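You operate a simulated robot arm through the tools that you are given. There is no shell and no other tool. Be economical: measure what you need, move in short steps, check, and stop when the job is done.

The job below is to be done with a simulated robot arm. You get a single attempt, and the scene is never put back.

Task
Divide the blue tote at groove 1, lid it and shut both latches.
Fine: one yellow divider, blue lid; both totes, the grey lid, strap and buckle stay as they are.

It is judged by the outcome, as a careful person would: the job done as asked, and still so three seconds after it is handed in. It fails if anything else is knocked over, pushed out of place, dropped, spilled or broken. Lids that push on must go on centred and level and be pressed home; caps that screw on are set level and turned clockwise until they are tight.

Robot
A 7-joint arm with a two-finger parallel gripper, fixed in place. Base frame: the origin is at the foot of the arm, x ahead of it, y to its left, z up; the work surface is at about z = 760. Units: mm, rad, N and s.
With the tool pointing down near the work surface it reaches from about 340 to 780 mm from the base axis. Its first joint turns from -2.897 to 2.897 rad. Payload 3.91 kg.
The TCP is the grasp point between the finger pads, 30 mm short of the fingertips. In the tool frame z runs along the fingers and y along their closing line. Largest opening 110 mm; finger width 20, thickness 10; the body of the gripper, 48 by 112 mm, starts 55 mm behind the TCP.
Orientation is that of the tool frame in the base frame, as a unit quaternion [w, x, y, z]. With the fingers straight down and closing along the base's y, the tool's x points along the base's -x, its y along +y and its z along -z.

Tools
- The arm moves only by the tool play_rows. Its argument "motion" is a list that holds one entry, the list of rows, each a list of 7 numbers: the shift along the tool's x, y, z in cm, then the turn, a rotation vector about the tool's x, y, z in degrees, then the opening, from 0 (shut) to 1 (fully open). In form: [[[tx, ty, tz, ax, ay, az, claw], ...]]. A call has 1 to 12 rows; each row is the pose to reach, as a shift and turn from the pose commanded when the call began, along the tool's axes at that moment. Rows are played at 5 a second. More than 50 mm and 0.15 rad between two rows, or a gripper value outside its range, and nothing of the call is played. Where a pose cannot be reached the arm comes as near as it can. A force on the tool above 60 N (or 10 N above the force at the start of the call, whichever is more), or a blocked arm, ends the call early, and 0.2 s more pass. Each finger travels about 153 mm/s and halts on what it meets, pressing with about 20 N; the grip force reading is that of the motor and also rises with nothing between the fingers. The clock runs only during rows and for 0.2 s after the last one: add rows that repeat a pose to give the fingers time. The reply holds the time, the measured pose of the TCP, the force on the tool along the base axes, the opening and the grip force, in the units named above and with some noise, with the torque about the TCP (base axes, N m) and any sound that the robot's microphone picked up.
- Cameras (640 x 400 px; columns grow to the right, rows downward): "scene" is fixed at [399.6, -503.7, 1376.9]; the picture's right is [-1.00, -0.04, 0.00], its down [-0.04, 0.96, -0.28] and it looks along [0.01, -0.28, -0.96] (base axes); focal length 214 px, centre (320, 200). "wrist" rides on the gripper at [77, 7, -114] in the tool frame; the picture's right is [-0.09, 1.00, 0.00], its down [-0.80, -0.07, -0.59] and it looks along [-0.59, -0.05, 0.80] (tool axes); focal length 270 px, centre (320, 200). There is no depth. A picture from a camera that has moved, and an enlarged one, comes with that camera's place and axes in the base frame and with its lens.
- capture(camera): a new picture of that camera. No time passes.
- slide_trunk(by): slides the trunk up (or, below 0, down) by that many mm; the arm rides with it, the base frame stays. It gives what a move gives, with no picture.
- close_up(camera, box): a new picture of the part [left, top, right, bottom] of that camera's present view, enlarged. No time passes.
- sign_off(): hands the job in; it is judged then, once.

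Work in short steps. Places have to be worked out from the pictures, the camera data and where the tool is seen: move nearer, look again, correct. Check each grasp and each placing, and mend what went wrong. You have 120 turns and 84 pictures in all, those below and enlarged ones among them. Open the gripper and draw the arm clear of the work before you hand the job in, unless the task says otherwise; then end with one line.

The tools are called after "Request:" as a command line: name --argument value ..., lists and objects as JSON in quotes. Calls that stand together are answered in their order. play_rows: Moves the arm, as the interface text tells. Its arguments: {"type":"object","properties":{"motion":{"type":"array","items":{"type":"array","items":{"type":"array","items":{"type":"number"}}}}},"required":["motion"]} The other tools are called the same way: slide_trunk (by) slides the trunk up or down; capture (camera) takes a picture; close_up (camera, box) takes an enlarged picture of a part of a camera's view; sign_off () hands the job in.

At the start:

```text
time_s: 0.0
tool_pos: [507.8, 15.1, 1208.0]
tool_rot: [0.0, 0.0, 1.0, 0.0]
contact_force: [-0.2, -0.3, 0.1]
wrist_torque: [-0.01, 0.02, 0.0]
finger_gap: 110.3
grasp_force: 0.2
trunk travel left (down, up): [-575.0, 35.0]
```

scene: 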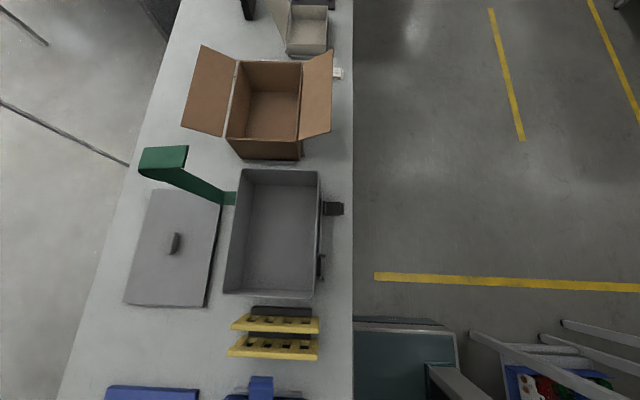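
wrist: 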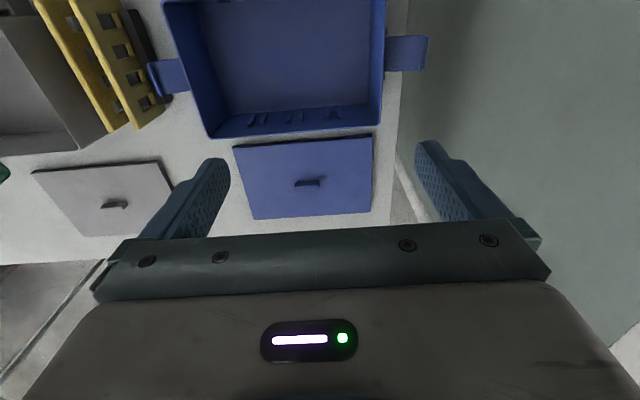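

The wrist view shows the blue tote with side flaps, the blue lid behind it, and yellow dividers to the left. I'll look closer at each.

Request:
close_up --camera "wrist" --box '[140, 0, 440, 188]'

Request:
close_up --camera "wrist" --box '[20, 0, 220, 125]'

Request:
close_up --camera "scene" --box '[100, 280, 340, 400]'

```text
2.13 times, centred on (290, 94) of wrist
camera zoom: at [429.2, 22.1, 1320.9], right [0.09, 1.0, 0.0], down [0.8, -0.07, 0.59], along [0.59, -0.05, -0.8], focal length 575 px, centre (384, 426)
```

zoom: 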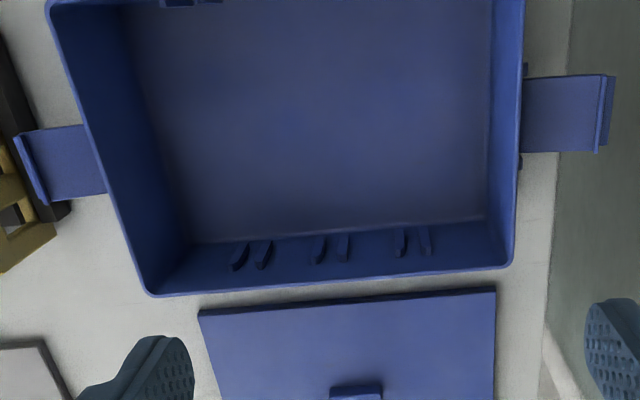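

```text
3.20 times, centred on (120, 62) of wrist
camera zoom: at [429.2, 22.1, 1320.9], right [0.09, 1.0, 0.0], down [0.8, -0.07, 0.59], along [0.59, -0.05, -0.8], focal length 865 px, centre (960, 640)
```

zoom: 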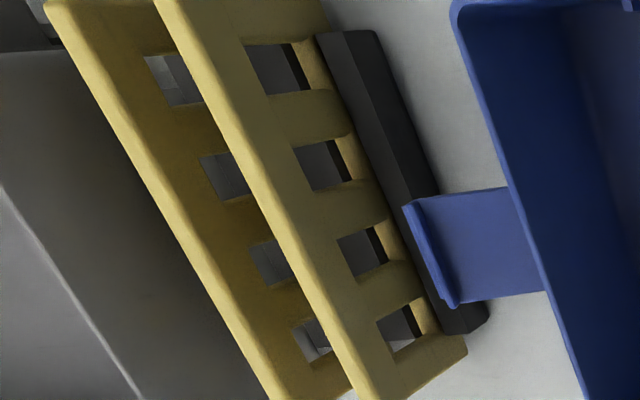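

```text
2.67 times, centred on (220, 340) of scene
camera zoom: at [399.6, -503.7, 1376.9], right [-1.0, -0.04, 0.0], down [-0.04, 0.96, -0.28], along [0.01, -0.28, -0.96], focal length 572 px, centre (587, -173)
```

zoom: 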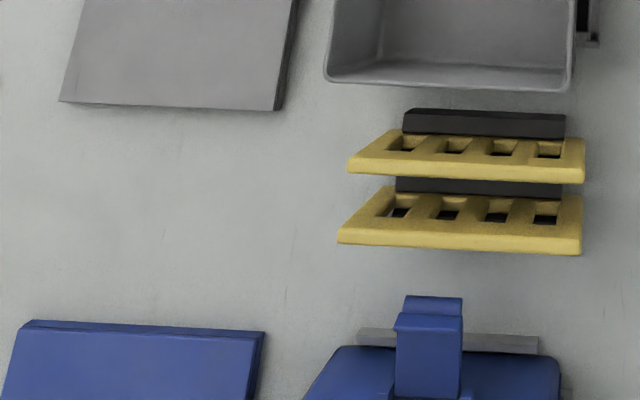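

The blue tote has three rib-pair grooves, with side latches pivoting outward. I'll move back to view the tote interior for groove numbering.

Request:
play_rows --motion '[[[3, -2.5, 0, 0, 0, 0, 1], [6, -5, 0, 0, 0, 0, 1], [10, -7, 0, 0, 0, 0, 1], [10, -7, 0, 0, 0, 0, 1]]]'

Request:
capture --camera "wrist"

```text
time_s: 1.0
tool_pos: [407.9, -54.8, 1205.7]
tool_rot: [0.0, 0.0, 1.0, 0.0]
contact_force: [1.3, 0.1, -0.5]
wrist_torque: [0.03, -0.02, 0.0]
finger_gap: 110.1
grasp_force: 0.0
trunk travel left (down, up): [-575.0, 35.0]
```

```text
78 pictures are left
camera wrist: at [329.5, -47.8, 1320.7], right [0.09, 1.0, 0.0], down [0.8, -0.07, 0.59], along [0.59, -0.05, -0.8], focal length 270 px, centre (320, 200)
```

wrist: 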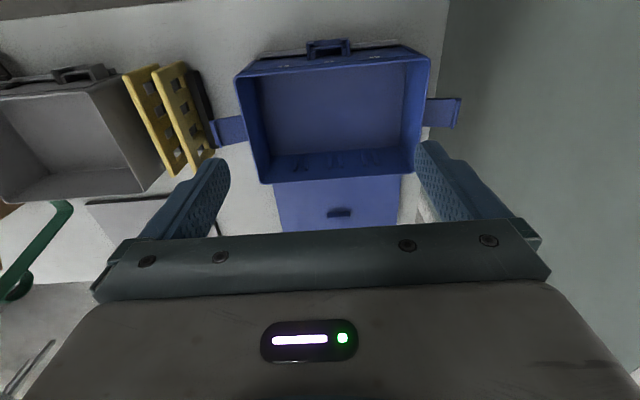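

Near wall has a handle and some marks; zoom in.

Request:
close_up --camera "wrist" --box '[200, 30, 470, 199]'

Request:
close_up --camera "wrist" --box '[230, 35, 440, 95]'

```text
2.37 times, centred on (335, 114) of wrist
camera zoom: at [329.5, -47.8, 1320.7], right [0.09, 1.0, 0.0], down [0.8, -0.07, 0.59], along [0.59, -0.05, -0.8], focal length 640 px, centre (284, 402)
```

zoom: 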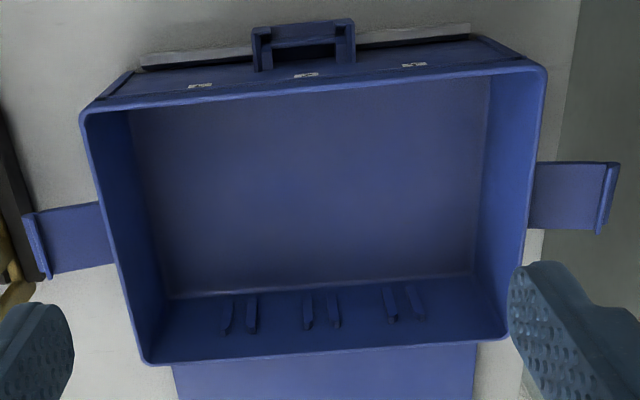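

```text
3.05 times, centred on (335, 65) of wrist
camera zoom: at [329.5, -47.8, 1320.7], right [0.09, 1.0, 0.0], down [0.8, -0.07, 0.59], along [0.59, -0.05, -0.8], focal length 824 px, centre (274, 611)
```

zoom: 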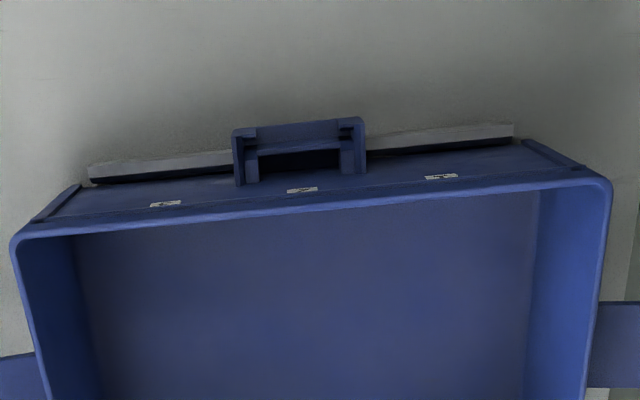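

Tote rim ≈ z 878, spanning x 410–607, y −187…110. The number labels are on the outer near wall; go lower and back to read them.

Request:
play_rows --motion '[[[1, 0, 4, 0, 0, 0, 1], [2, 0, 8, 0, 0, 0, 1], [3, 0, 12, 0, 0, 0, 1], [4, 0, 16, 0, 0, 0, 1], [5, 0, 20, 0, 0, 0, 1], [6, 0, 24, 0, 0, 0, 1], [6.5, 0, 27, 0, 0, 0, 1], [6.5, 0, 27, 0, 0, 0, 1]]]'

Request:
capture --camera "wrist"

```text
time_s: 2.8
tool_pos: [342.0, -54.4, 936.3]
tool_rot: [0.0, 0.0, 1.0, 0.0]
contact_force: [-0.4, 0.6, 0.1]
wrist_torque: [0.0, 0.0, -0.01]
finger_gap: 110.1
grasp_force: 0.0
trunk travel left (down, up): [-575.0, 35.0]
```

```text
75 pictures are left
camera wrist: at [263.8, -47.5, 1050.0], right [0.09, 1.0, 0.0], down [0.8, -0.07, 0.59], along [0.59, -0.05, -0.8], focal length 270 px, centre (320, 200)
```

wrist: 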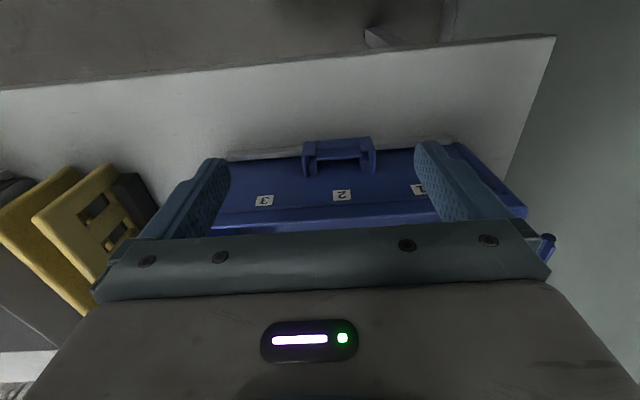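

Request:
close_up --camera "wrist" --box '[240, 160, 440, 240]'

Request:
play_rows --motion '[[[0, 0, -5, 0, 0, 0, 1], [0, 0, -10, 0, 0, 0, 1], [-4, -2, -12, 0, 0, 0, 1], [-8, -4, -14, 0, 0, 0, 1], [-10, -8, -14, 0, 0, 0, 1], [-10, -12, -14, 0, 0, 0, 1], [-10, -16, -14, 0, 0, 0, 1], [-10, -16, -14, 0, 0, 0, 1]]]'

Request:
capture --camera "wrist"

```text
3.20 times, centred on (340, 200) of wrist
camera zoom: at [263.8, -47.5, 1050.0], right [0.09, 1.0, 0.0], down [0.8, -0.07, 0.59], along [0.59, -0.05, -0.8], focal length 865 px, centre (256, 200)
```

zoom: 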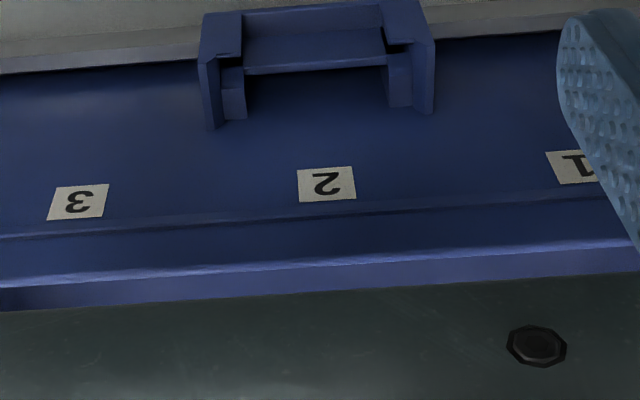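

```text
time_s: 4.6
tool_pos: [441.1, -214.1, 1077.6]
tool_rot: [0.001, 0.0, 1.0, 0.0]
contact_force: [-0.7, 0.1, -0.5]
wrist_torque: [-0.04, 0.01, -0.03]
finger_gap: 110.2
grasp_force: 0.0
trunk travel left (down, up): [-575.0, 35.0]
```

```text
73 pictures are left
camera wrist: at [363.6, -208.1, 1191.6], right [0.09, 1.0, 0.0], down [0.8, -0.07, 0.59], along [0.59, -0.05, -0.8], focal length 270 px, centre (320, 200)
```

wrist: 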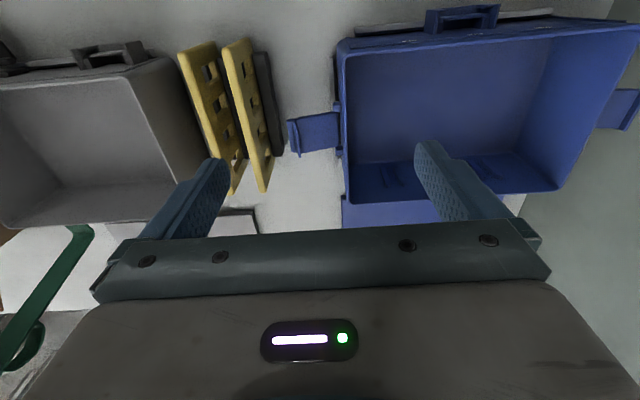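

Groove 1 is the +y one. Now zoom in on the dividers from here, in both cameras.

Request:
close_up --camera "wrist" --box '[150, 25, 350, 200]'

Request:
close_up --camera "scene" --box '[210, 295, 340, 375]'

```text
2.29 times, centred on (250, 112) of wrist
camera zoom: at [363.6, -208.1, 1191.6], right [0.09, 1.0, 0.0], down [0.8, -0.07, 0.59], along [0.59, -0.05, -0.8], focal length 618 px, centre (480, 400)
```

zoom: 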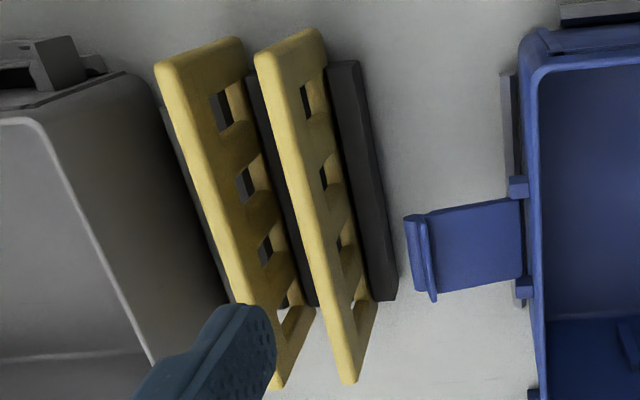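

```text
4.92 times, centred on (275, 335) of scene
camera zoom: at [399.6, -503.7, 1376.9], right [-1.0, -0.04, 0.0], down [-0.04, 0.96, -0.28], along [0.01, -0.28, -0.96], focal length 1056 px, centre (542, -465)
```

zoom: 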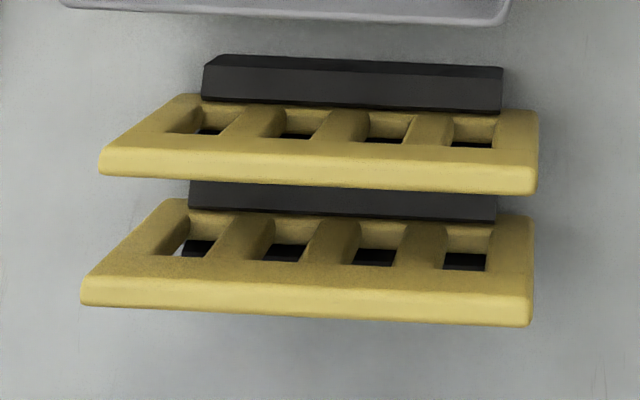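

Triangulating the nearer (+y) divider: top at z≈845, y≈−310, x from 396 to 591. I'll go above it and verify.

Request:
play_rows --motion '[[[-1.2, -3, 2.5, 0, 0, 0, 0.6], [-2.5, -6, 5, 0, 0, 0, 0.6], [-4, -8, 8, 0, 0, 0, 0.6], [-5.2, -9.6, 11, 0, 0, 0, 0.6], [-5.2, -9.6, 12.5, 0, 0, 0, 0.6], [-5.2, -9.6, 12.5, 0, 0, 0, 0.6]]]'

Request:
capture --camera "wrist"

Request:
capture --camera "scene"

```text
time_s: 6.0
tool_pos: [493.7, -309.7, 950.4]
tool_rot: [0.001, 0.0, 1.0, 0.0]
contact_force: [-0.3, -0.2, -0.9]
wrist_torque: [-0.04, -0.05, -0.02]
finger_gap: 65.9
grasp_force: 0.0
trunk travel left (down, up): [-575.0, 35.0]
```

```text
70 pictures are left
camera wrist: at [416.2, -304.7, 1065.2], right [0.09, 1.0, 0.0], down [0.8, -0.07, 0.59], along [0.59, -0.05, -0.8], focal length 270 px, centre (320, 200)
```

wrist: 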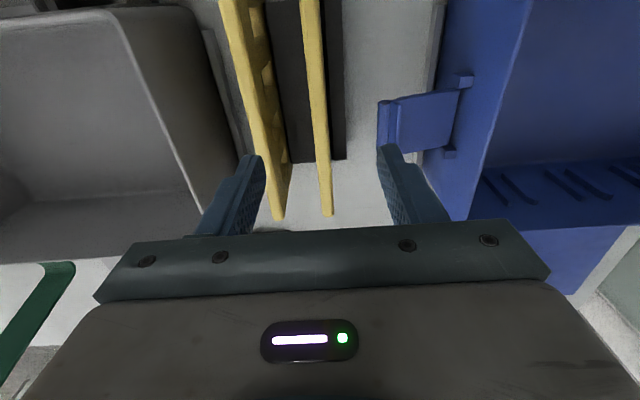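

```text
69 pictures are left
```

scene: 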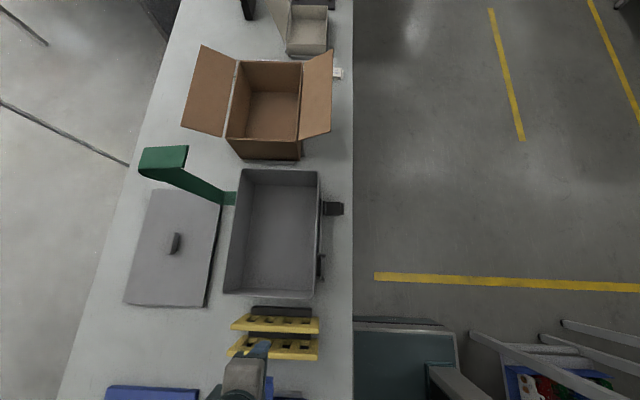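

Divider plane at y≈−312, about 12 mm thick, racks reach z≈790, the neighbour at y≈−366. I lower around the top edge with 55 mm opening.

Request:
play_rows --motion '[[[0, -0.23, 3, 0, 0, 0, 0.5], [0, -0.23, 6, 0, 0, 0, 0.5], [0, -0.23, 8, 0, 0, 0, 0.5], [0, -0.23, 9, 0, 0, 0, 0.5], [0, -0.23, 9, 0, 0, 0, 0.5]]]'

Request:
capture --camera "wrist"

Request:
close_up --camera "scene" --box '[210, 295, 340, 375]'

```text
time_s: 7.3
tool_pos: [497.1, -316.4, 870.0]
tool_rot: [0.009, 0.001, 1.0, -0.006]
contact_force: [-3.1, 3.8, 30.8]
wrist_torque: [-1.22, 0.18, -0.21]
finger_gap: 53.2
grasp_force: 0.1
trunk travel left (down, up): [-575.0, 35.0]
stopped in row 5: the force on the tool passed its limit at 61 N (the readings are from after the stop); the commanded pose is now the measured one
```

```text
68 pictures are left
camera wrist: at [416.6, -308.8, 982.6], right [0.09, 1.0, -0.01], down [0.79, -0.06, 0.61], along [0.61, -0.06, -0.79], focal length 270 px, centre (320, 200)
```

wrist: 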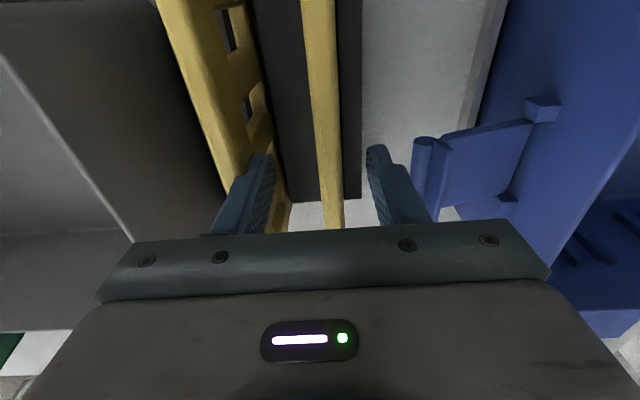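

```text
4.92 times, centred on (275, 335) of scene
camera zoom: at [399.6, -503.7, 1376.9], right [-1.0, -0.04, 0.0], down [-0.04, 0.96, -0.28], along [0.01, -0.28, -0.96], focal length 1056 px, centre (542, -465)
```

zoom: 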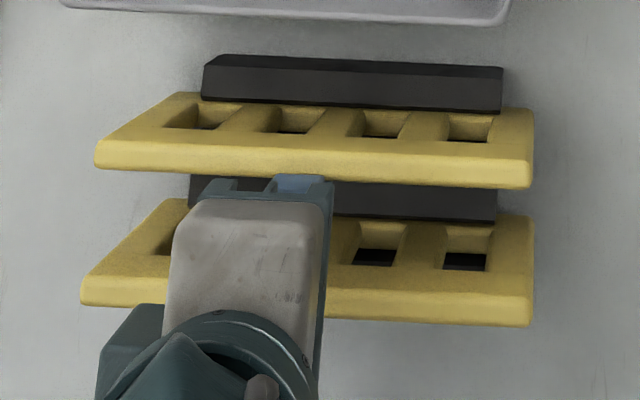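

The left finger touched the neighbouring divider. Back up straight and check.

Request:
play_rows --motion '[[[0, 0, -1, 0, 0, 0, 0.5], [0, 0.2, -3, 0, 0, 0, 0.5], [0, 0.4, -6, 0, 0, 0, 0.5], [0, 0.4, -6, 0, 0, 0, 0.5]]]'

Request:
close_up --camera "scene" --box '[210, 295, 340, 375]'

Request:
capture --camera "wrist"

```text
time_s: 8.3
tool_pos: [496.9, -310.9, 923.9]
tool_rot: [0.004, 0.001, 1.0, -0.003]
contact_force: [-0.1, 0.0, -0.4]
wrist_torque: [-0.02, 0.04, -0.01]
finger_gap: 54.8
grasp_force: 0.1
trunk travel left (down, up): [-575.0, 35.0]
```

```text
4.92 times, centred on (275, 335) of scene
camera zoom: at [399.6, -503.7, 1376.9], right [-1.0, -0.04, 0.0], down [-0.04, 0.96, -0.28], along [0.01, -0.28, -0.96], focal length 1056 px, centre (542, -465)
```

zoom: 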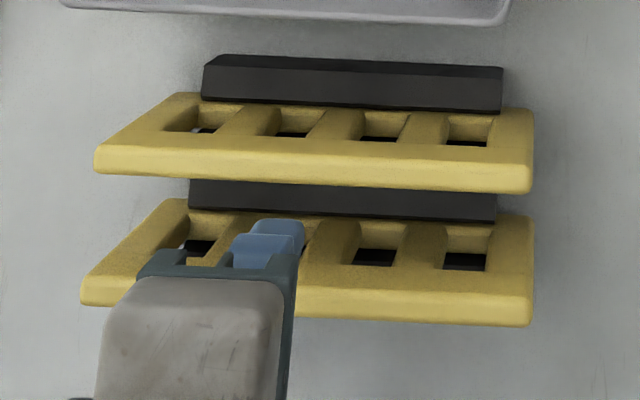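

```text
65 pictures are left
camera wrist: at [417.7, -304.0, 1038.3], right [0.09, 1.0, -0.01], down [0.8, -0.07, 0.6], along [0.6, -0.06, -0.8], focal length 270 px, centre (320, 200)
```

wrist: 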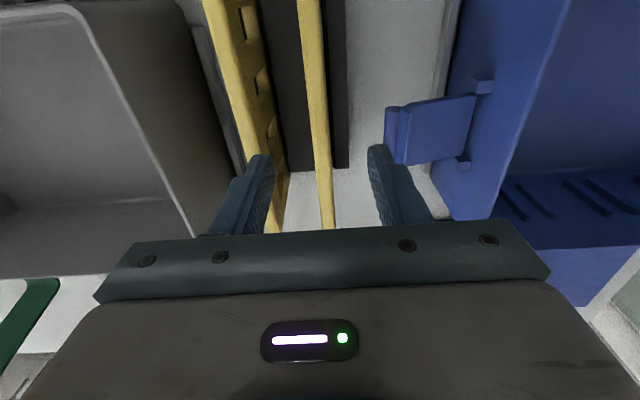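

The neighbour moved only within its slot play and still stands. Retry with a narrower opening (33 mm), level the tool, pausing above the top edge.

Request:
play_rows --motion '[[[0.1, -0.1, 1, -0.34, 0.46, -0.1, 0.3], [0.3, -0.2, 3, -0.34, 0.46, -0.1, 0.3], [0.3, -0.2, 4, -0.34, 0.46, -0.1, 0.3], [0.3, -0.2, 4, -0.34, 0.46, -0.1, 0.3]]]'

Request:
capture --camera "wrist"

```text
time_s: 9.3
tool_pos: [494.5, -313.8, 884.8]
tool_rot: [0.001, -0.001, 1.0, -0.001]
contact_force: [0.9, 0.0, 0.2]
wrist_torque: [-0.02, 0.0, 0.03]
finger_gap: 33.0
grasp_force: 0.0
trunk travel left (down, up): [-575.0, 35.0]
```

```text
64 pictures are left
camera wrist: at [415.8, -307.3, 999.6], right [0.09, 1.0, 0.0], down [0.8, -0.07, 0.6], along [0.59, -0.05, -0.8], focal length 270 px, centre (320, 200)
```

wrist: 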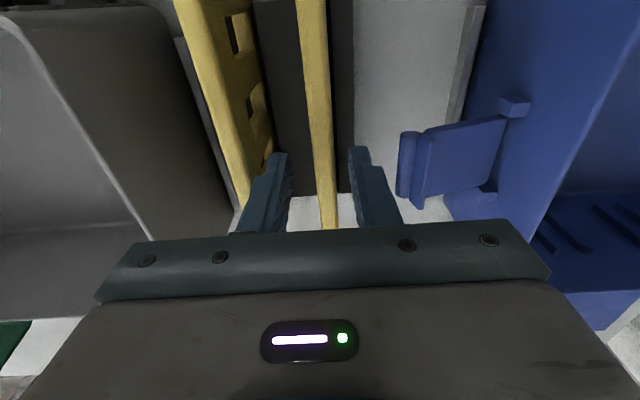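

Divider is centred between the fingers and the left finger clears the neighbour. Descend and grip.

Request:
play_rows --motion '[[[0, 0, 2, 0, 0, 0, 0.3], [0, 0, 3.5, 0, 0, 0, 0.3], [0, 0, 4.5, 0, 0, 0, 0.3], [0, 0, 4.5, 0, 0, 0, 0.3], [0, 0, 4.5, 0, 0, 0, 0], [0, 0, 4.5, 0, 0, 0, 0], [0, 0, 4.5, 0, 0, 0, 0]]]'

Request:
capture --camera "wrist"

```text
time_s: 10.9
tool_pos: [493.2, -312.6, 839.6]
tool_rot: [0.001, -0.001, 1.0, -0.001]
contact_force: [-0.7, 4.7, 0.9]
wrist_torque: [0.24, 0.0, -0.04]
finger_gap: 11.4
grasp_force: 20.6
trunk travel left (down, up): [-575.0, 35.0]
```

```text
63 pictures are left
camera wrist: at [415.7, -306.3, 954.8], right [0.09, 1.0, 0.0], down [0.8, -0.07, 0.6], along [0.59, -0.05, -0.8], focal length 270 px, centre (320, 200)
```

wrist: 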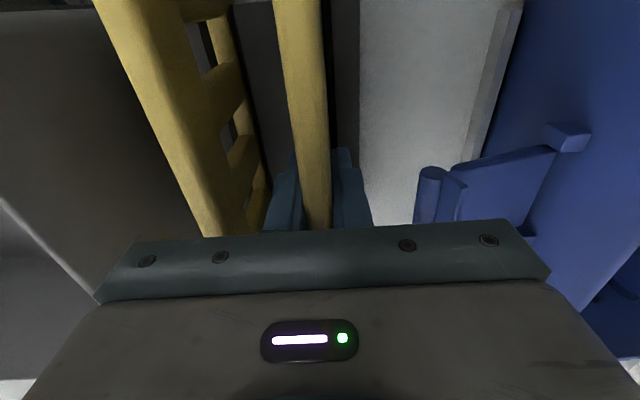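

Gripped at 11.4 mm. Lift straight up.

Request:
play_rows --motion '[[[0, 0, -1.5, 0, 0, 0, 0], [0, 0, -4, 0, 0, 0, 0], [0, 0, -7, 0, 0, 0, 0], [0, 0, -10, 0, 0, 0, 0], [0, 0, -14, 0, 0, 0, 0], [0, 0, -18, 0, 0, 0, 0], [0, 0, -18, 0, 0, 0, 0]]]'

Request:
capture --camera "wrist"

Request:
capture --camera "scene"

```text
time_s: 12.5
tool_pos: [493.4, -315.1, 1020.0]
tool_rot: [0.0, -0.001, 1.0, -0.002]
contact_force: [-0.2, -0.6, 0.0]
wrist_torque: [0.0, -0.02, -0.01]
finger_gap: 11.8
grasp_force: 20.1
trunk travel left (down, up): [-575.0, 35.0]
```

```text
62 pictures are left
camera wrist: at [416.0, -307.3, 1135.7], right [0.09, 1.0, 0.0], down [0.8, -0.07, 0.6], along [0.59, -0.05, -0.8], focal length 270 px, centre (320, 200)
```

wrist: 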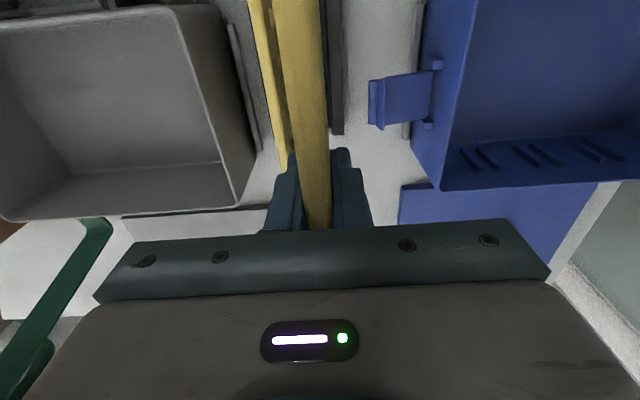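

```text
61 pictures are left
```

scene: 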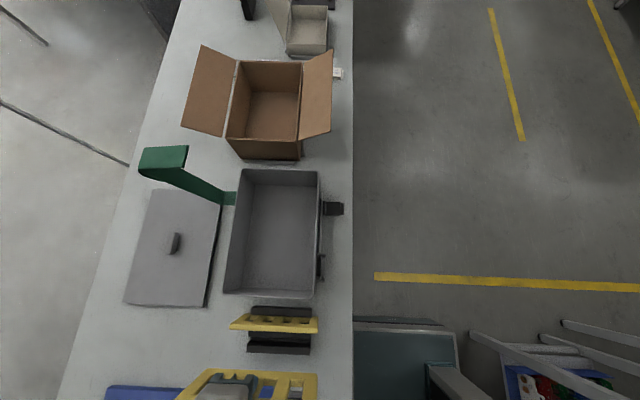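

Divider is held and hangs straight. Measure its ends relative to the gripper in the scene view.

Request:
close_up --camera "scene" --box '[160, 340, 340, 400]'

Request:
close_up --camera "wrist" --box '[220, 0, 400, 112]'

```text
3.56 times, centred on (250, 370) of scene
camera zoom: at [399.6, -503.7, 1376.9], right [-1.0, -0.04, 0.0], down [-0.04, 0.96, -0.28], along [0.01, -0.28, -0.96], focal length 763 px, centre (569, -404)
```

zoom: 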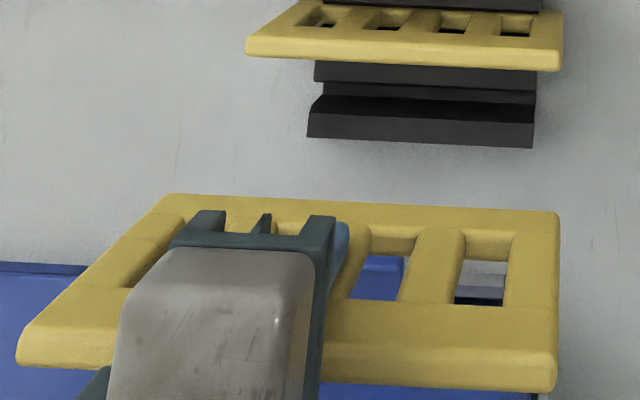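

```text
3.56 times, centred on (310, 56) of wrist
camera zoom: at [416.0, -307.3, 1135.7], right [0.09, 1.0, 0.0], down [0.8, -0.07, 0.6], along [0.59, -0.05, -0.8], focal length 961 px, centre (356, 712)
```

zoom: 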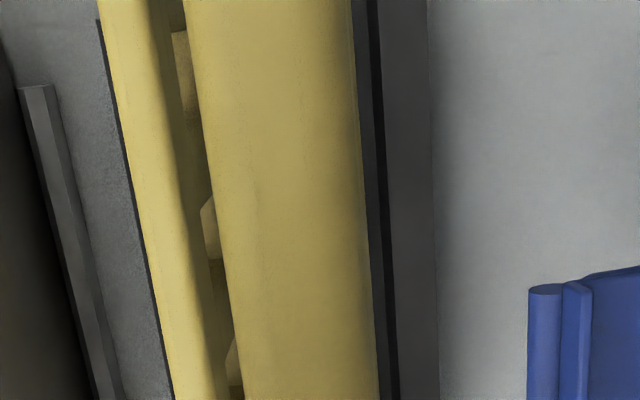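

Divider spans about 197 mm along x, centred on the grip. Move above the tote centre to measure grooves 1 and 3 accurately.

Request:
play_rows --motion '[[[0, 4, -0.5, 0, 0, 0, 0], [0, 8, -0.5, 0, 0, 0, 0], [0, 12, -0.5, 0, 0, 0, 0], [0, 16, -0.5, 0, 0, 0, 0], [0, 20, -0.5, 0, 0, 0, 0], [0, 24, -0.5, 0, 0, 0, 0], [0, 27.5, -0.5, 0, 0, 0, 0], [0, 27.5, -0.5, 0, 0, 0, 0]]]'

Request:
capture --camera "wrist"

Request:
close_up --camera "wrist" --box '[320, 60, 520, 185]'

```text
time_s: 14.3
tool_pos: [492.7, -38.9, 1025.5]
tool_rot: [0.001, -0.001, 1.0, -0.001]
contact_force: [-0.7, 1.0, 0.0]
wrist_torque: [-0.01, -0.03, 0.02]
finger_gap: 11.5
grasp_force: 20.2
trunk travel left (down, up): [-575.0, 35.0]
```

```text
58 pictures are left
camera wrist: at [414.7, -32.6, 1139.6], right [0.09, 1.0, 0.0], down [0.8, -0.07, 0.6], along [0.59, -0.05, -0.8], focal length 270 px, centre (320, 200)
```

wrist: 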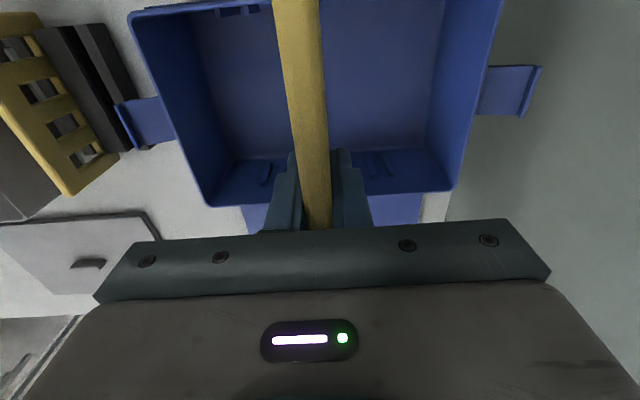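

```text
3.20 times, centred on (420, 122) of wrist
camera zoom: at [414.7, -32.6, 1139.6], right [0.09, 1.0, 0.0], down [0.8, -0.07, 0.6], along [0.59, -0.05, -0.8], focal length 865 px, centre (0, 448)
```

zoom: 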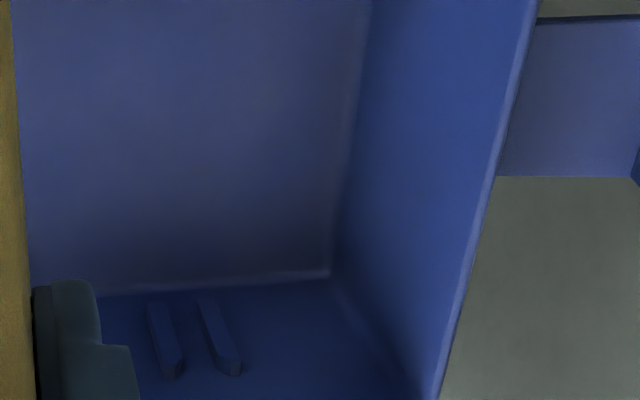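

Far-wall groove 1 estimated at y≈33 (gap ~13 mm). I step back in x to see the near-wall ribs of groove 1 too.

Request:
play_rows --motion '[[[2.5, 0, 0, 0, 0, 0, 0], [5, 0, 0, 0, 0, 0, 0], [5, 0, 0, 0, 0, 0, 0]]]'

Request:
close_up --camera "wrist" --box '[130, 10, 510, 200]'

Request:
close_up --camera "wrist" --box '[330, 30, 450, 105]'

Request:
close_up --camera "wrist" --box '[330, 110, 450, 185]'

```text
time_s: 15.1
tool_pos: [443.2, -38.6, 1025.0]
tool_rot: [0.002, -0.001, 1.0, -0.001]
contact_force: [0.7, 0.2, -0.6]
wrist_torque: [-0.03, 0.03, 0.02]
finger_gap: 11.8
grasp_force: 19.5
trunk travel left (down, up): [-575.0, 35.0]
```

```text
1.68 times, centred on (320, 105) of wrist
camera zoom: at [364.9, -32.2, 1139.1], right [0.09, 1.0, 0.0], down [0.8, -0.07, 0.6], along [0.59, -0.05, -0.8], focal length 455 px, centre (320, 360)
```

zoom: 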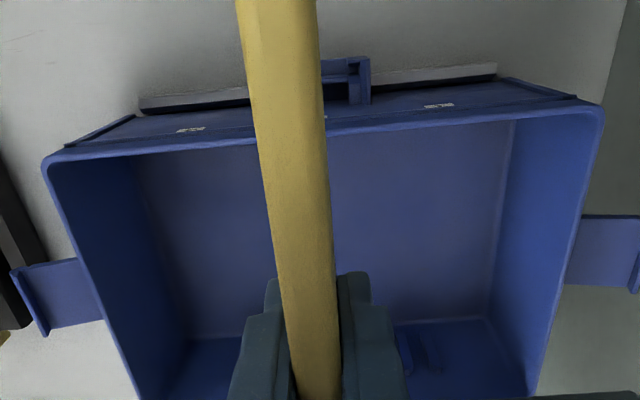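

```text
5.33 times, centred on (390, 68) of wrist
camera zoom: at [364.9, -32.2, 1139.1], right [0.09, 1.0, 0.0], down [0.8, -0.07, 0.6], along [0.59, -0.05, -0.8], focal length 1442 px, centre (-53, 907)
```

zoom: 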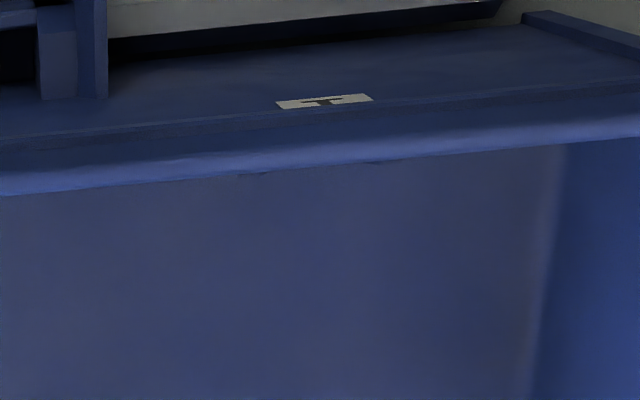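

```text
5.33 times, centred on (390, 148) of wrist
camera zoom: at [364.9, -32.2, 1139.1], right [0.09, 1.0, 0.0], down [0.8, -0.07, 0.6], along [0.59, -0.05, -0.8], focal length 1442 px, centre (-53, 480)
```

zoom: 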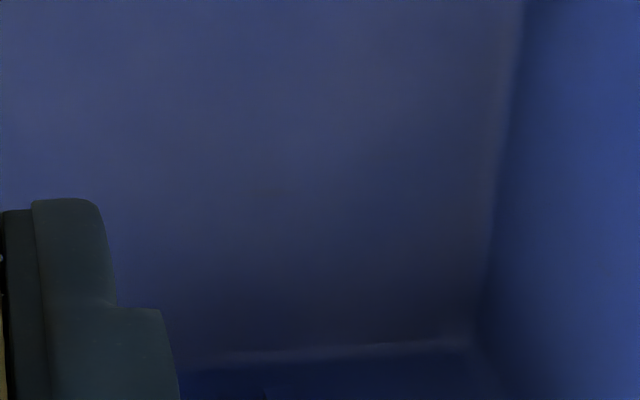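

Near and far readings agree on y≈33. The divider is ~188 long, top ≈21 mm above TCP, bottom ≈80 below. Move over groove 1, centred on tote x.

Request:
play_rows --motion '[[[-2.2, 2.4, 0, 0, 0, 0, 0], [-4.4, 4.8, 0, 0, 0, 0, 0], [-6.6, 7.16, 0, 0, 0, 0, 0], [-6.6, 7.16, 3, 0, 0, 0, 0], [-6.6, 7.16, 6, 0, 0, 0, 0], [-6.6, 7.16, 6, 0, 0, 0, 0]]]'

Request:
capture --camera "wrist"

```text
time_s: 16.5
tool_pos: [508.9, 34.9, 963.9]
tool_rot: [0.001, -0.001, 1.0, 0.0]
contact_force: [1.0, 0.1, -0.7]
wrist_torque: [-0.02, -0.02, 0.03]
finger_gap: 11.5
grasp_force: 19.7
trunk travel left (down, up): [-575.0, 35.0]
```

```text
53 pictures are left
camera wrist: at [431.0, 40.1, 1078.8], right [0.09, 1.0, 0.0], down [0.8, -0.07, 0.6], along [0.59, -0.05, -0.8], focal length 270 px, centre (320, 200)
```

wrist: 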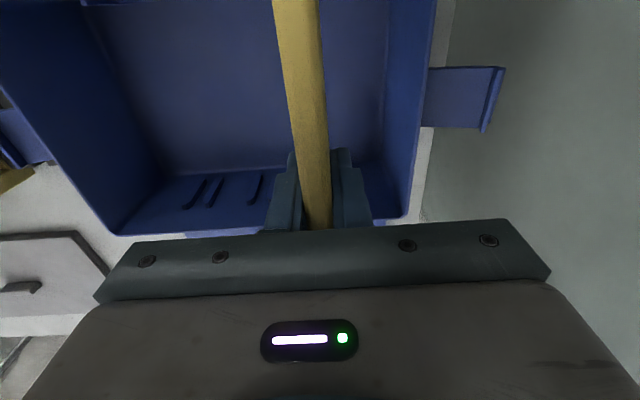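

Request:
close_up --camera "wrist" --box '[160, 150, 288, 230]'

Request:
close_up --camera "wrist" --box '[60, 0, 320, 60]'

```text
5.00 times, centred on (224, 190) of wrist
camera zoom: at [431.0, 40.1, 1078.8], right [0.09, 1.0, 0.0], down [0.8, -0.07, 0.6], along [0.59, -0.05, -0.8], focal length 1351 px, centre (800, 250)
```

zoom: 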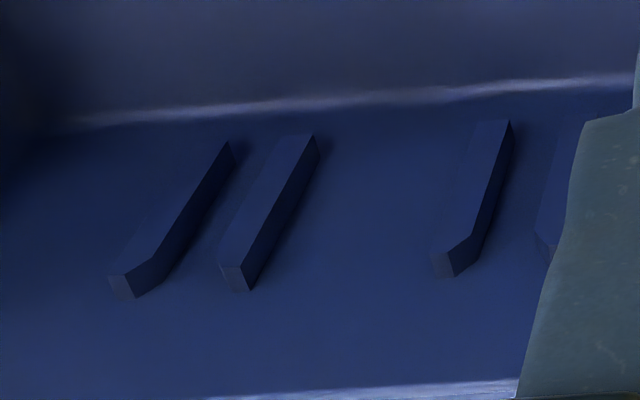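

```text
2.46 times, centred on (190, 30) of wrist
camera zoom: at [431.0, 40.1, 1078.8], right [0.09, 1.0, 0.0], down [0.8, -0.07, 0.6], along [0.59, -0.05, -0.8], focal length 665 px, centre (640, 618)
```

zoom: 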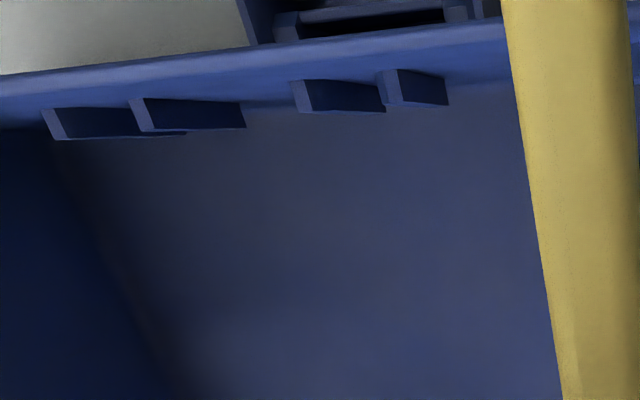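

Near and far ribs: groove 2 at y≈−38, pitch ≈71 → groove 1 at ≈32.5, gap ≈18 mm. Shift slightly (+1 x, −1.5 y) and lower just below the rim, watching the force.

Request:
play_rows --motion '[[[-0.1, -0.15, 0.3, 0, 0, 0, 0], [-0.1, -0.15, 0.8, 0, 0, 0, 0], [-0.1, -0.15, 1.3, 0, 0, 0, 0], [-0.1, -0.15, 1.8, 0, 0, 0, 0], [-0.1, -0.15, 2.3, 0, 0, 0, 0], [-0.1, -0.15, 2.3, 0, 0, 0, 0]]]'

```text
time_s: 17.9
tool_pos: [510.5, 31.8, 942.3]
tool_rot: [0.002, -0.001, 1.0, -0.001]
contact_force: [3.5, -0.5, 9.2]
wrist_torque: [-0.01, 0.64, -0.03]
finger_gap: 11.5
grasp_force: 19.6
trunk travel left (down, up): [-575.0, 35.0]
```

The near bottom corner is touching the near rim. Raise, shift +2.5 mm in x, and retry.

Request:
play_rows --motion '[[[0, 0, -1.2, 0, 0, 0, 0], [-0.25, 0, -1.2, 0, 0, 0, 0], [-0.25, 0, -0.7, 0, 0, 0, 0], [-0.25, 0, -0.2, 0, 0, 0, 0], [-0.25, 0, 0.2, 0, 0, 0, 0], [-0.25, 0, 0.2, 0, 0, 0, 0]]]'

```text
time_s: 19.3
tool_pos: [513.4, 31.1, 940.6]
tool_rot: [0.003, -0.001, 1.0, 0.0]
contact_force: [4.3, 0.0, 8.1]
wrist_torque: [0.03, 0.63, -0.01]
finger_gap: 11.8
grasp_force: 20.1
trunk travel left (down, up): [-575.0, 35.0]
```

Request:
capture --camera "wrist"

Request:
close_up --camera "wrist" --box '[200, 0, 440, 100]'

```text
50 pictures are left
camera wrist: at [435.1, 38.0, 1054.4], right [0.09, 1.0, 0.0], down [0.8, -0.07, 0.6], along [0.6, -0.05, -0.8], focal length 270 px, centre (320, 200)
```

wrist: 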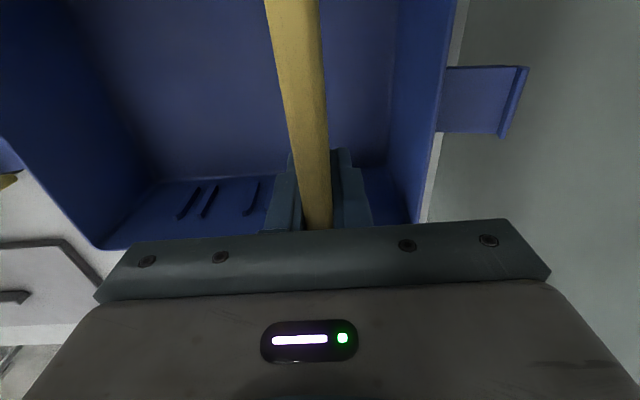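

```text
2.67 times, centred on (320, 50) of wrist
camera zoom: at [435.1, 38.0, 1054.4], right [0.09, 1.0, 0.0], down [0.8, -0.07, 0.6], along [0.6, -0.05, -0.8], focal length 721 px, centre (320, 600)
```

zoom: 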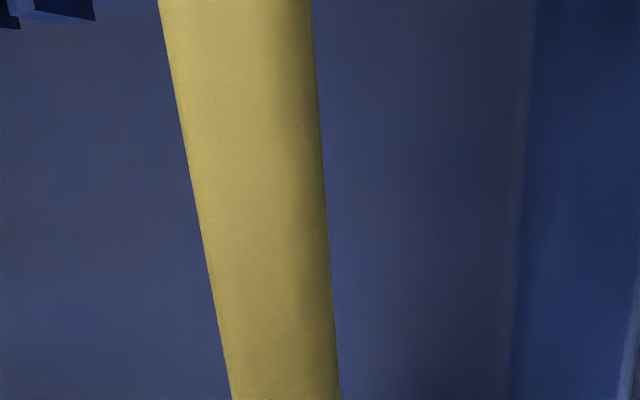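

Something at the near end stops it: rim or ribs. I'll raise and shift to view near-wall groove 1 directly.

Request:
play_rows --motion '[[[0, 0, -3, 0, 0, 0, 0], [0, 0, -6, 0, 0, 0, 0], [-1, -4, -6, 0, 0, 0, 0], [-1.5, -8, -6, 0, 0, 0, 0], [-1.5, -8, -6, 0, 0, 0, 0]]]'

Request:
close_up --camera "wrist" --box '[300, 0, 460, 100]'

```text
time_s: 20.5
tool_pos: [528.6, -49.0, 999.3]
tool_rot: [0.001, -0.001, 1.0, -0.001]
contact_force: [-0.4, 1.0, -0.1]
wrist_torque: [0.01, -0.04, 0.02]
finger_gap: 11.4
grasp_force: 19.4
trunk travel left (down, up): [-575.0, 35.0]
```

```text
4.00 times, centred on (380, 50) of wrist
camera zoom: at [449.7, -41.5, 1113.1], right [0.09, 1.0, 0.0], down [0.8, -0.07, 0.6], along [0.59, -0.05, -0.8], focal length 1081 px, centre (80, 800)
```

zoom: 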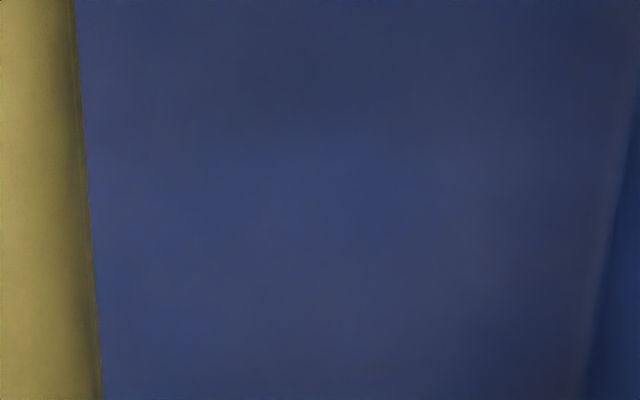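

Not in view. Tilt the tool so the camera looks more straight down (divider clear above the rim) to see the near wall.

Request:
play_rows --motion '[[[1.3, 0, -1.2, 0, 7, 0, 0], [2.6, 0, -2.4, 0, 14, 0, 0], [3.9, 0, -3.6, 0, 20, 0, 0], [3.9, 0, -3.6, 0, 20, 0, 0]]]'

Request:
capture --camera "wrist"

Request:
close_up --camera "wrist" --box '[320, 40, 480, 140]'

```text
time_s: 21.5
tool_pos: [487.5, -47.1, 1035.4]
tool_rot: [-0.173, -0.001, 0.985, -0.002]
contact_force: [-0.1, 0.5, -0.8]
wrist_torque: [0.02, -0.04, 0.01]
finger_gap: 11.7
grasp_force: 20.3
trunk travel left (down, up): [-575.0, 35.0]
```

```text
47 pictures are left
camera wrist: at [453.9, -41.2, 1169.2], right [0.08, 1.0, -0.03], down [0.96, -0.07, 0.29], along [0.28, -0.05, -0.96], focal length 270 px, centre (320, 200)
```

wrist: 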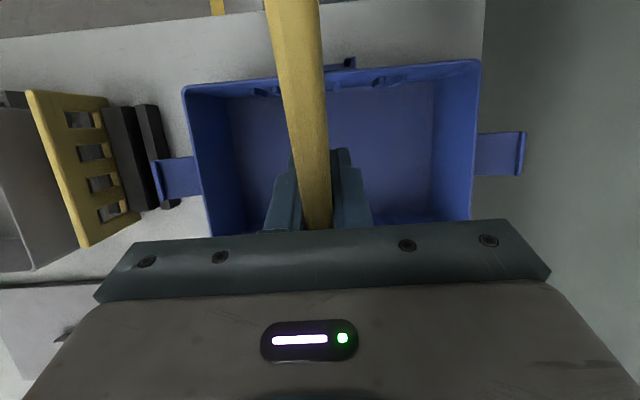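

```text
4.00 times, centred on (400, 90) of wrist
camera zoom: at [453.9, -41.2, 1169.2], right [0.08, 1.0, -0.03], down [0.96, -0.07, 0.29], along [0.28, -0.05, -0.96], focal length 1081 px, centre (0, 640)
```

zoom: 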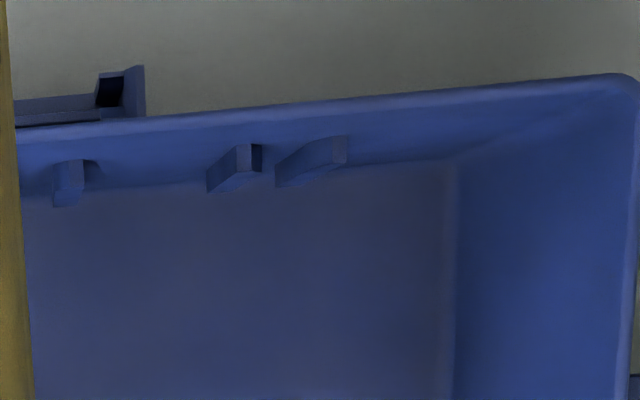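

Near groove 1 confirmed at y≈32.2, inner near wall at x≈413. So alignment in y is right; near end needs a bit more +x. Level the tool and set x≈516.5.

Request:
play_rows --motion '[[[0, 2, 0, 0, -7, 0, 0], [-1.3, 4.5, 0.8, 0, -14, 0, 0], [-2.6, 6.5, 1.6, 0, -20, 0, 0], [-3.94, 7.93, 2.34, 0, -20, 0, 0], [-3.94, 7.93, 2.34, 0, -20, 0, 0], [-3.94, 7.93, 2.34, 0, -20, 0, 0]]]'

```text
time_s: 22.9
tool_pos: [517.5, 31.4, 999.8]
tool_rot: [0.001, 0.0, 1.0, 0.0]
contact_force: [0.3, 0.3, -0.9]
wrist_torque: [0.04, -0.02, -0.01]
finger_gap: 11.5
grasp_force: 20.0
trunk travel left (down, up): [-575.0, 35.0]
```

Request:
play_rows --motion '[[[0, 0.05, 2.5, 0, 0, 0, 0], [0, 0.05, 4.5, 0, 0, 0, 0], [0, 0.05, 5.2, 0, 0, 0, 0], [0, 0.05, 5.7, 0, 0, 0, 0], [0, 0.05, 5.7, 0, 0, 0, 0]]]'

```text
time_s: 24.1
tool_pos: [518.0, 31.8, 943.7]
tool_rot: [0.0, -0.002, 1.0, -0.001]
contact_force: [0.1, 0.2, -2.2]
wrist_torque: [0.01, 0.0, -0.01]
finger_gap: 11.3
grasp_force: 20.2
trunk travel left (down, up): [-575.0, 35.0]
```

No contact now. Continue lowering slowly.

Request:
play_rows --motion '[[[0, 0, 0.4, 0, 0, 0, 0], [0, 0, 0.8, 0, 0, 0, 0], [0, 0, 1.2, 0, 0, 0, 0], [0, 0, 1.2, 0, 0, 0, 0]]]'

```text
time_s: 25.1
tool_pos: [518.3, 32.1, 932.6]
tool_rot: [0.002, -0.001, 1.0, -0.001]
contact_force: [5.1, 0.1, 8.0]
wrist_torque: [0.01, 0.67, 0.0]
finger_gap: 11.6
grasp_force: 20.4
trunk travel left (down, up): [-575.0, 35.0]
```

The constant ~0.65 Nm suggests the divider is pivoting in the grip. Lift out and inspect it in the scene camera.

Request:
play_rows --motion '[[[0, 0, -3, 0, 0, 0, 0], [0, 0, -7, 0, 0, 0, 0], [0, 0, -9, 0, 0, 0, 0], [0, -4, -9, 0, 0, 0, 0], [0, -8, -9, 0, 0, 0, 0], [0, -12.5, -9, 0, 0, 0, 0], [0, -17, -9, 0, 0, 0, 0], [0, -21.5, -9, 0, 0, 0, 0], [0.5, -26, -9, 0, 0, 0, 0], [1, -30, -9, 0, 0, 0, 0], [2, -34, -9, 0, 0, 0, 0], [2, -34, -9, 0, 0, 0, 0]]]'

Request:
capture --camera "scene"

Request:
close_up --camera "scene" --box '[160, 300, 340, 400]'

```text
time_s: 27.7
tool_pos: [497.0, -308.0, 1022.1]
tool_rot: [0.001, -0.001, 1.0, 0.0]
contact_force: [-0.2, 0.4, -0.7]
wrist_torque: [0.01, 0.01, -0.03]
finger_gap: 11.7
grasp_force: 20.0
trunk travel left (down, up): [-575.0, 35.0]
```

```text
45 pictures are left
```

scene: 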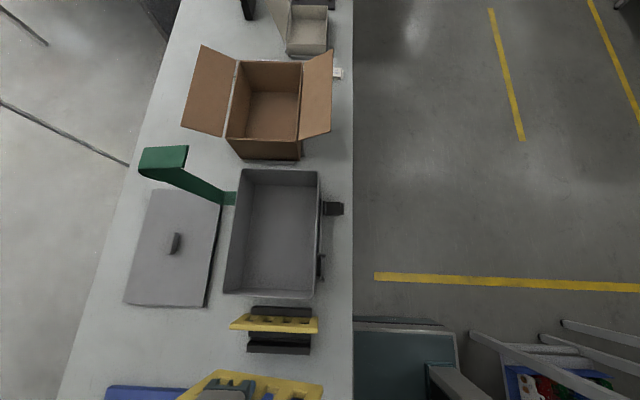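

```text
3.56 times, centred on (250, 350) of scene
camera zoom: at [399.6, -503.7, 1376.9], right [-1.0, -0.04, 0.0], down [-0.04, 0.96, -0.28], along [0.01, -0.28, -0.96], focal length 763 px, centre (569, -333)
```

zoom: 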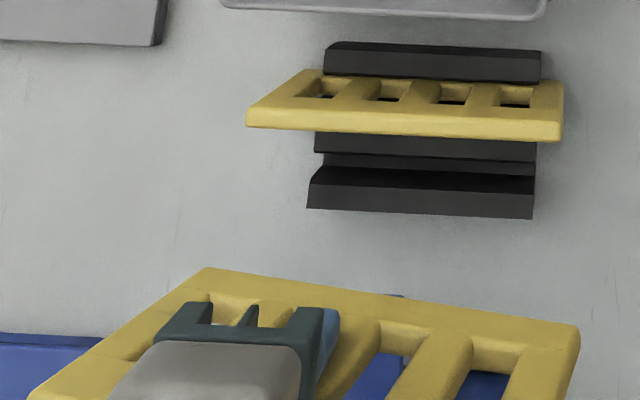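

Divider has pivoted ~12° (near end up). I'll re-level it by pressing it gently on a free patch of table at about (690, −270).

Request:
play_rows --motion '[[[-4, 1, 0, 0, 0, 0, 0], [-8, 2, 0, 0, 0, 0, 0], [-12, 3, 0, 0, 0, 0, 0], [-16, 3.8, 0, 0, 0, 0, 0], [-19.3, 3.8, 3, 0, 0, 0, 0], [-19.3, 3.8, 7, 0, 0, 0, 0], [-19.3, 3.8, 11, 0, 0, 0, 0], [-19.3, 3.8, 14, 0, 0, 0, 0], [-19.3, 3.8, 14, 0, 0, 0, 0]]]'

Request:
capture --camera "scene"

Request:
capture --camera "wrist"

```text
time_s: 29.7
tool_pos: [690.1, -270.9, 880.9]
tool_rot: [0.0, -0.001, 1.0, -0.002]
contact_force: [1.1, -0.3, -0.7]
wrist_torque: [-0.03, 0.03, 0.0]
finger_gap: 11.5
grasp_force: 19.7
trunk travel left (down, up): [-575.0, 35.0]
```

```text
43 pictures are left
```

scene: 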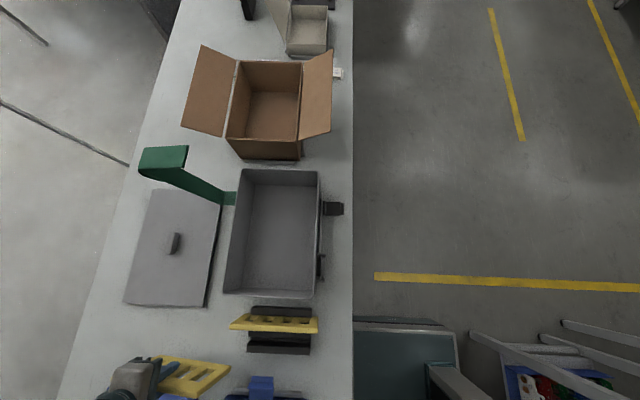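

```text
42 pictures are left
camera wrist: at [612.9, -263.8, 995.9], right [0.09, 1.0, 0.0], down [0.8, -0.07, 0.6], along [0.59, -0.05, -0.8], focal length 270 px, centre (320, 200)
```

wrist: 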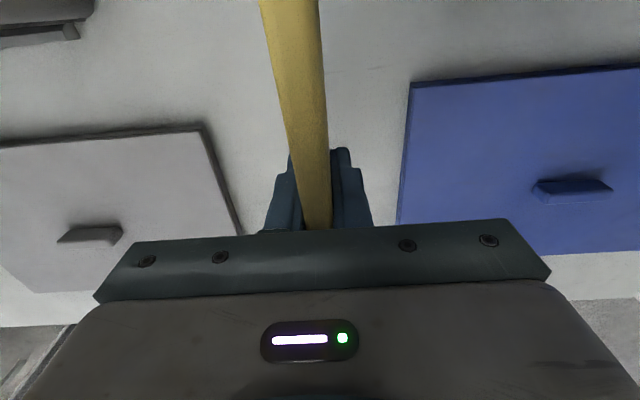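

The patch between the lids is clear. Press down to level it.

Request:
play_rows --motion '[[[0, 0, 1, 0, 0, 0, 0], [0, 0, 1.8, 0, 0, 0, 0], [0, 0, 2.5, 0, 0, 0, 0], [0, 0, 3.2, 0, 0, 0, 0], [0, 0, 3.8, 0, 0, 0, 0], [0, 0, 3.8, 0, 0, 0, 0]]]'

```text
time_s: 31.1
tool_pos: [689.8, -270.6, 845.0]
tool_rot: [0.002, -0.001, 1.0, -0.001]
contact_force: [-4.0, 0.0, 11.2]
wrist_torque: [0.03, -0.56, 0.02]
finger_gap: 11.9
grasp_force: 20.2
trunk travel left (down, up): [-575.0, 35.0]
```

Request:
play_rows --motion '[[[0, 0, 0.3, 0, 0, 0, 0], [0, 0, 0.6, 0, 0, 0, 0], [0, 0, 0.8, 0, 0, 0, 0], [0, 0, 0.8, 0, 0, 0, 0]]]'

```text
time_s: 32.1
tool_pos: [691.1, -270.4, 837.0]
tool_rot: [0.001, 0.0, 1.0, -0.001]
contact_force: [-4.1, -0.6, 9.9]
wrist_torque: [0.0, -0.6, -0.03]
finger_gap: 11.6
grasp_force: 19.9
trunk travel left (down, up): [-575.0, 35.0]
```

Request:
play_rows --motion '[[[0, 0, 0.3, 0, 0, 0, 0], [0, 0, 0.5, 0, 0, 0, 0], [0, 0, 0.5, 0, 0, 0, 0]]]'

Request:
close_up --camera "scene" --box '[80, 320, 260, 400]'

```text
time_s: 32.9
tool_pos: [690.4, -270.3, 831.9]
tool_rot: [0.002, -0.001, 1.0, -0.001]
contact_force: [-2.3, -0.8, 7.6]
wrist_torque: [-0.02, -0.58, -0.01]
finger_gap: 11.4
grasp_force: 20.4
trunk travel left (down, up): [-575.0, 35.0]
```

```text
3.56 times, centred on (170, 360) of scene
camera zoom: at [399.6, -503.7, 1376.9], right [-1.0, -0.04, 0.0], down [-0.04, 0.96, -0.28], along [0.01, -0.28, -0.96], focal length 763 px, centre (853, -369)
```

zoom: 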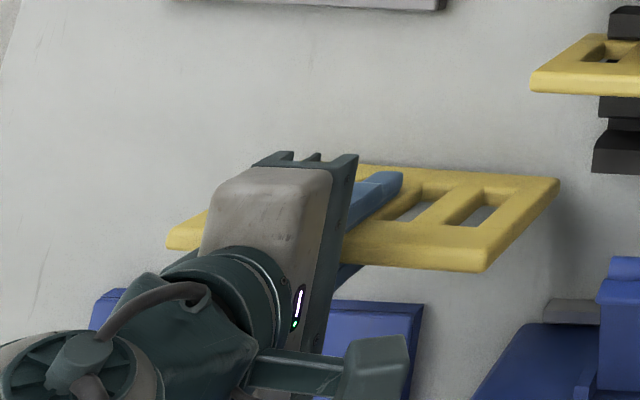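

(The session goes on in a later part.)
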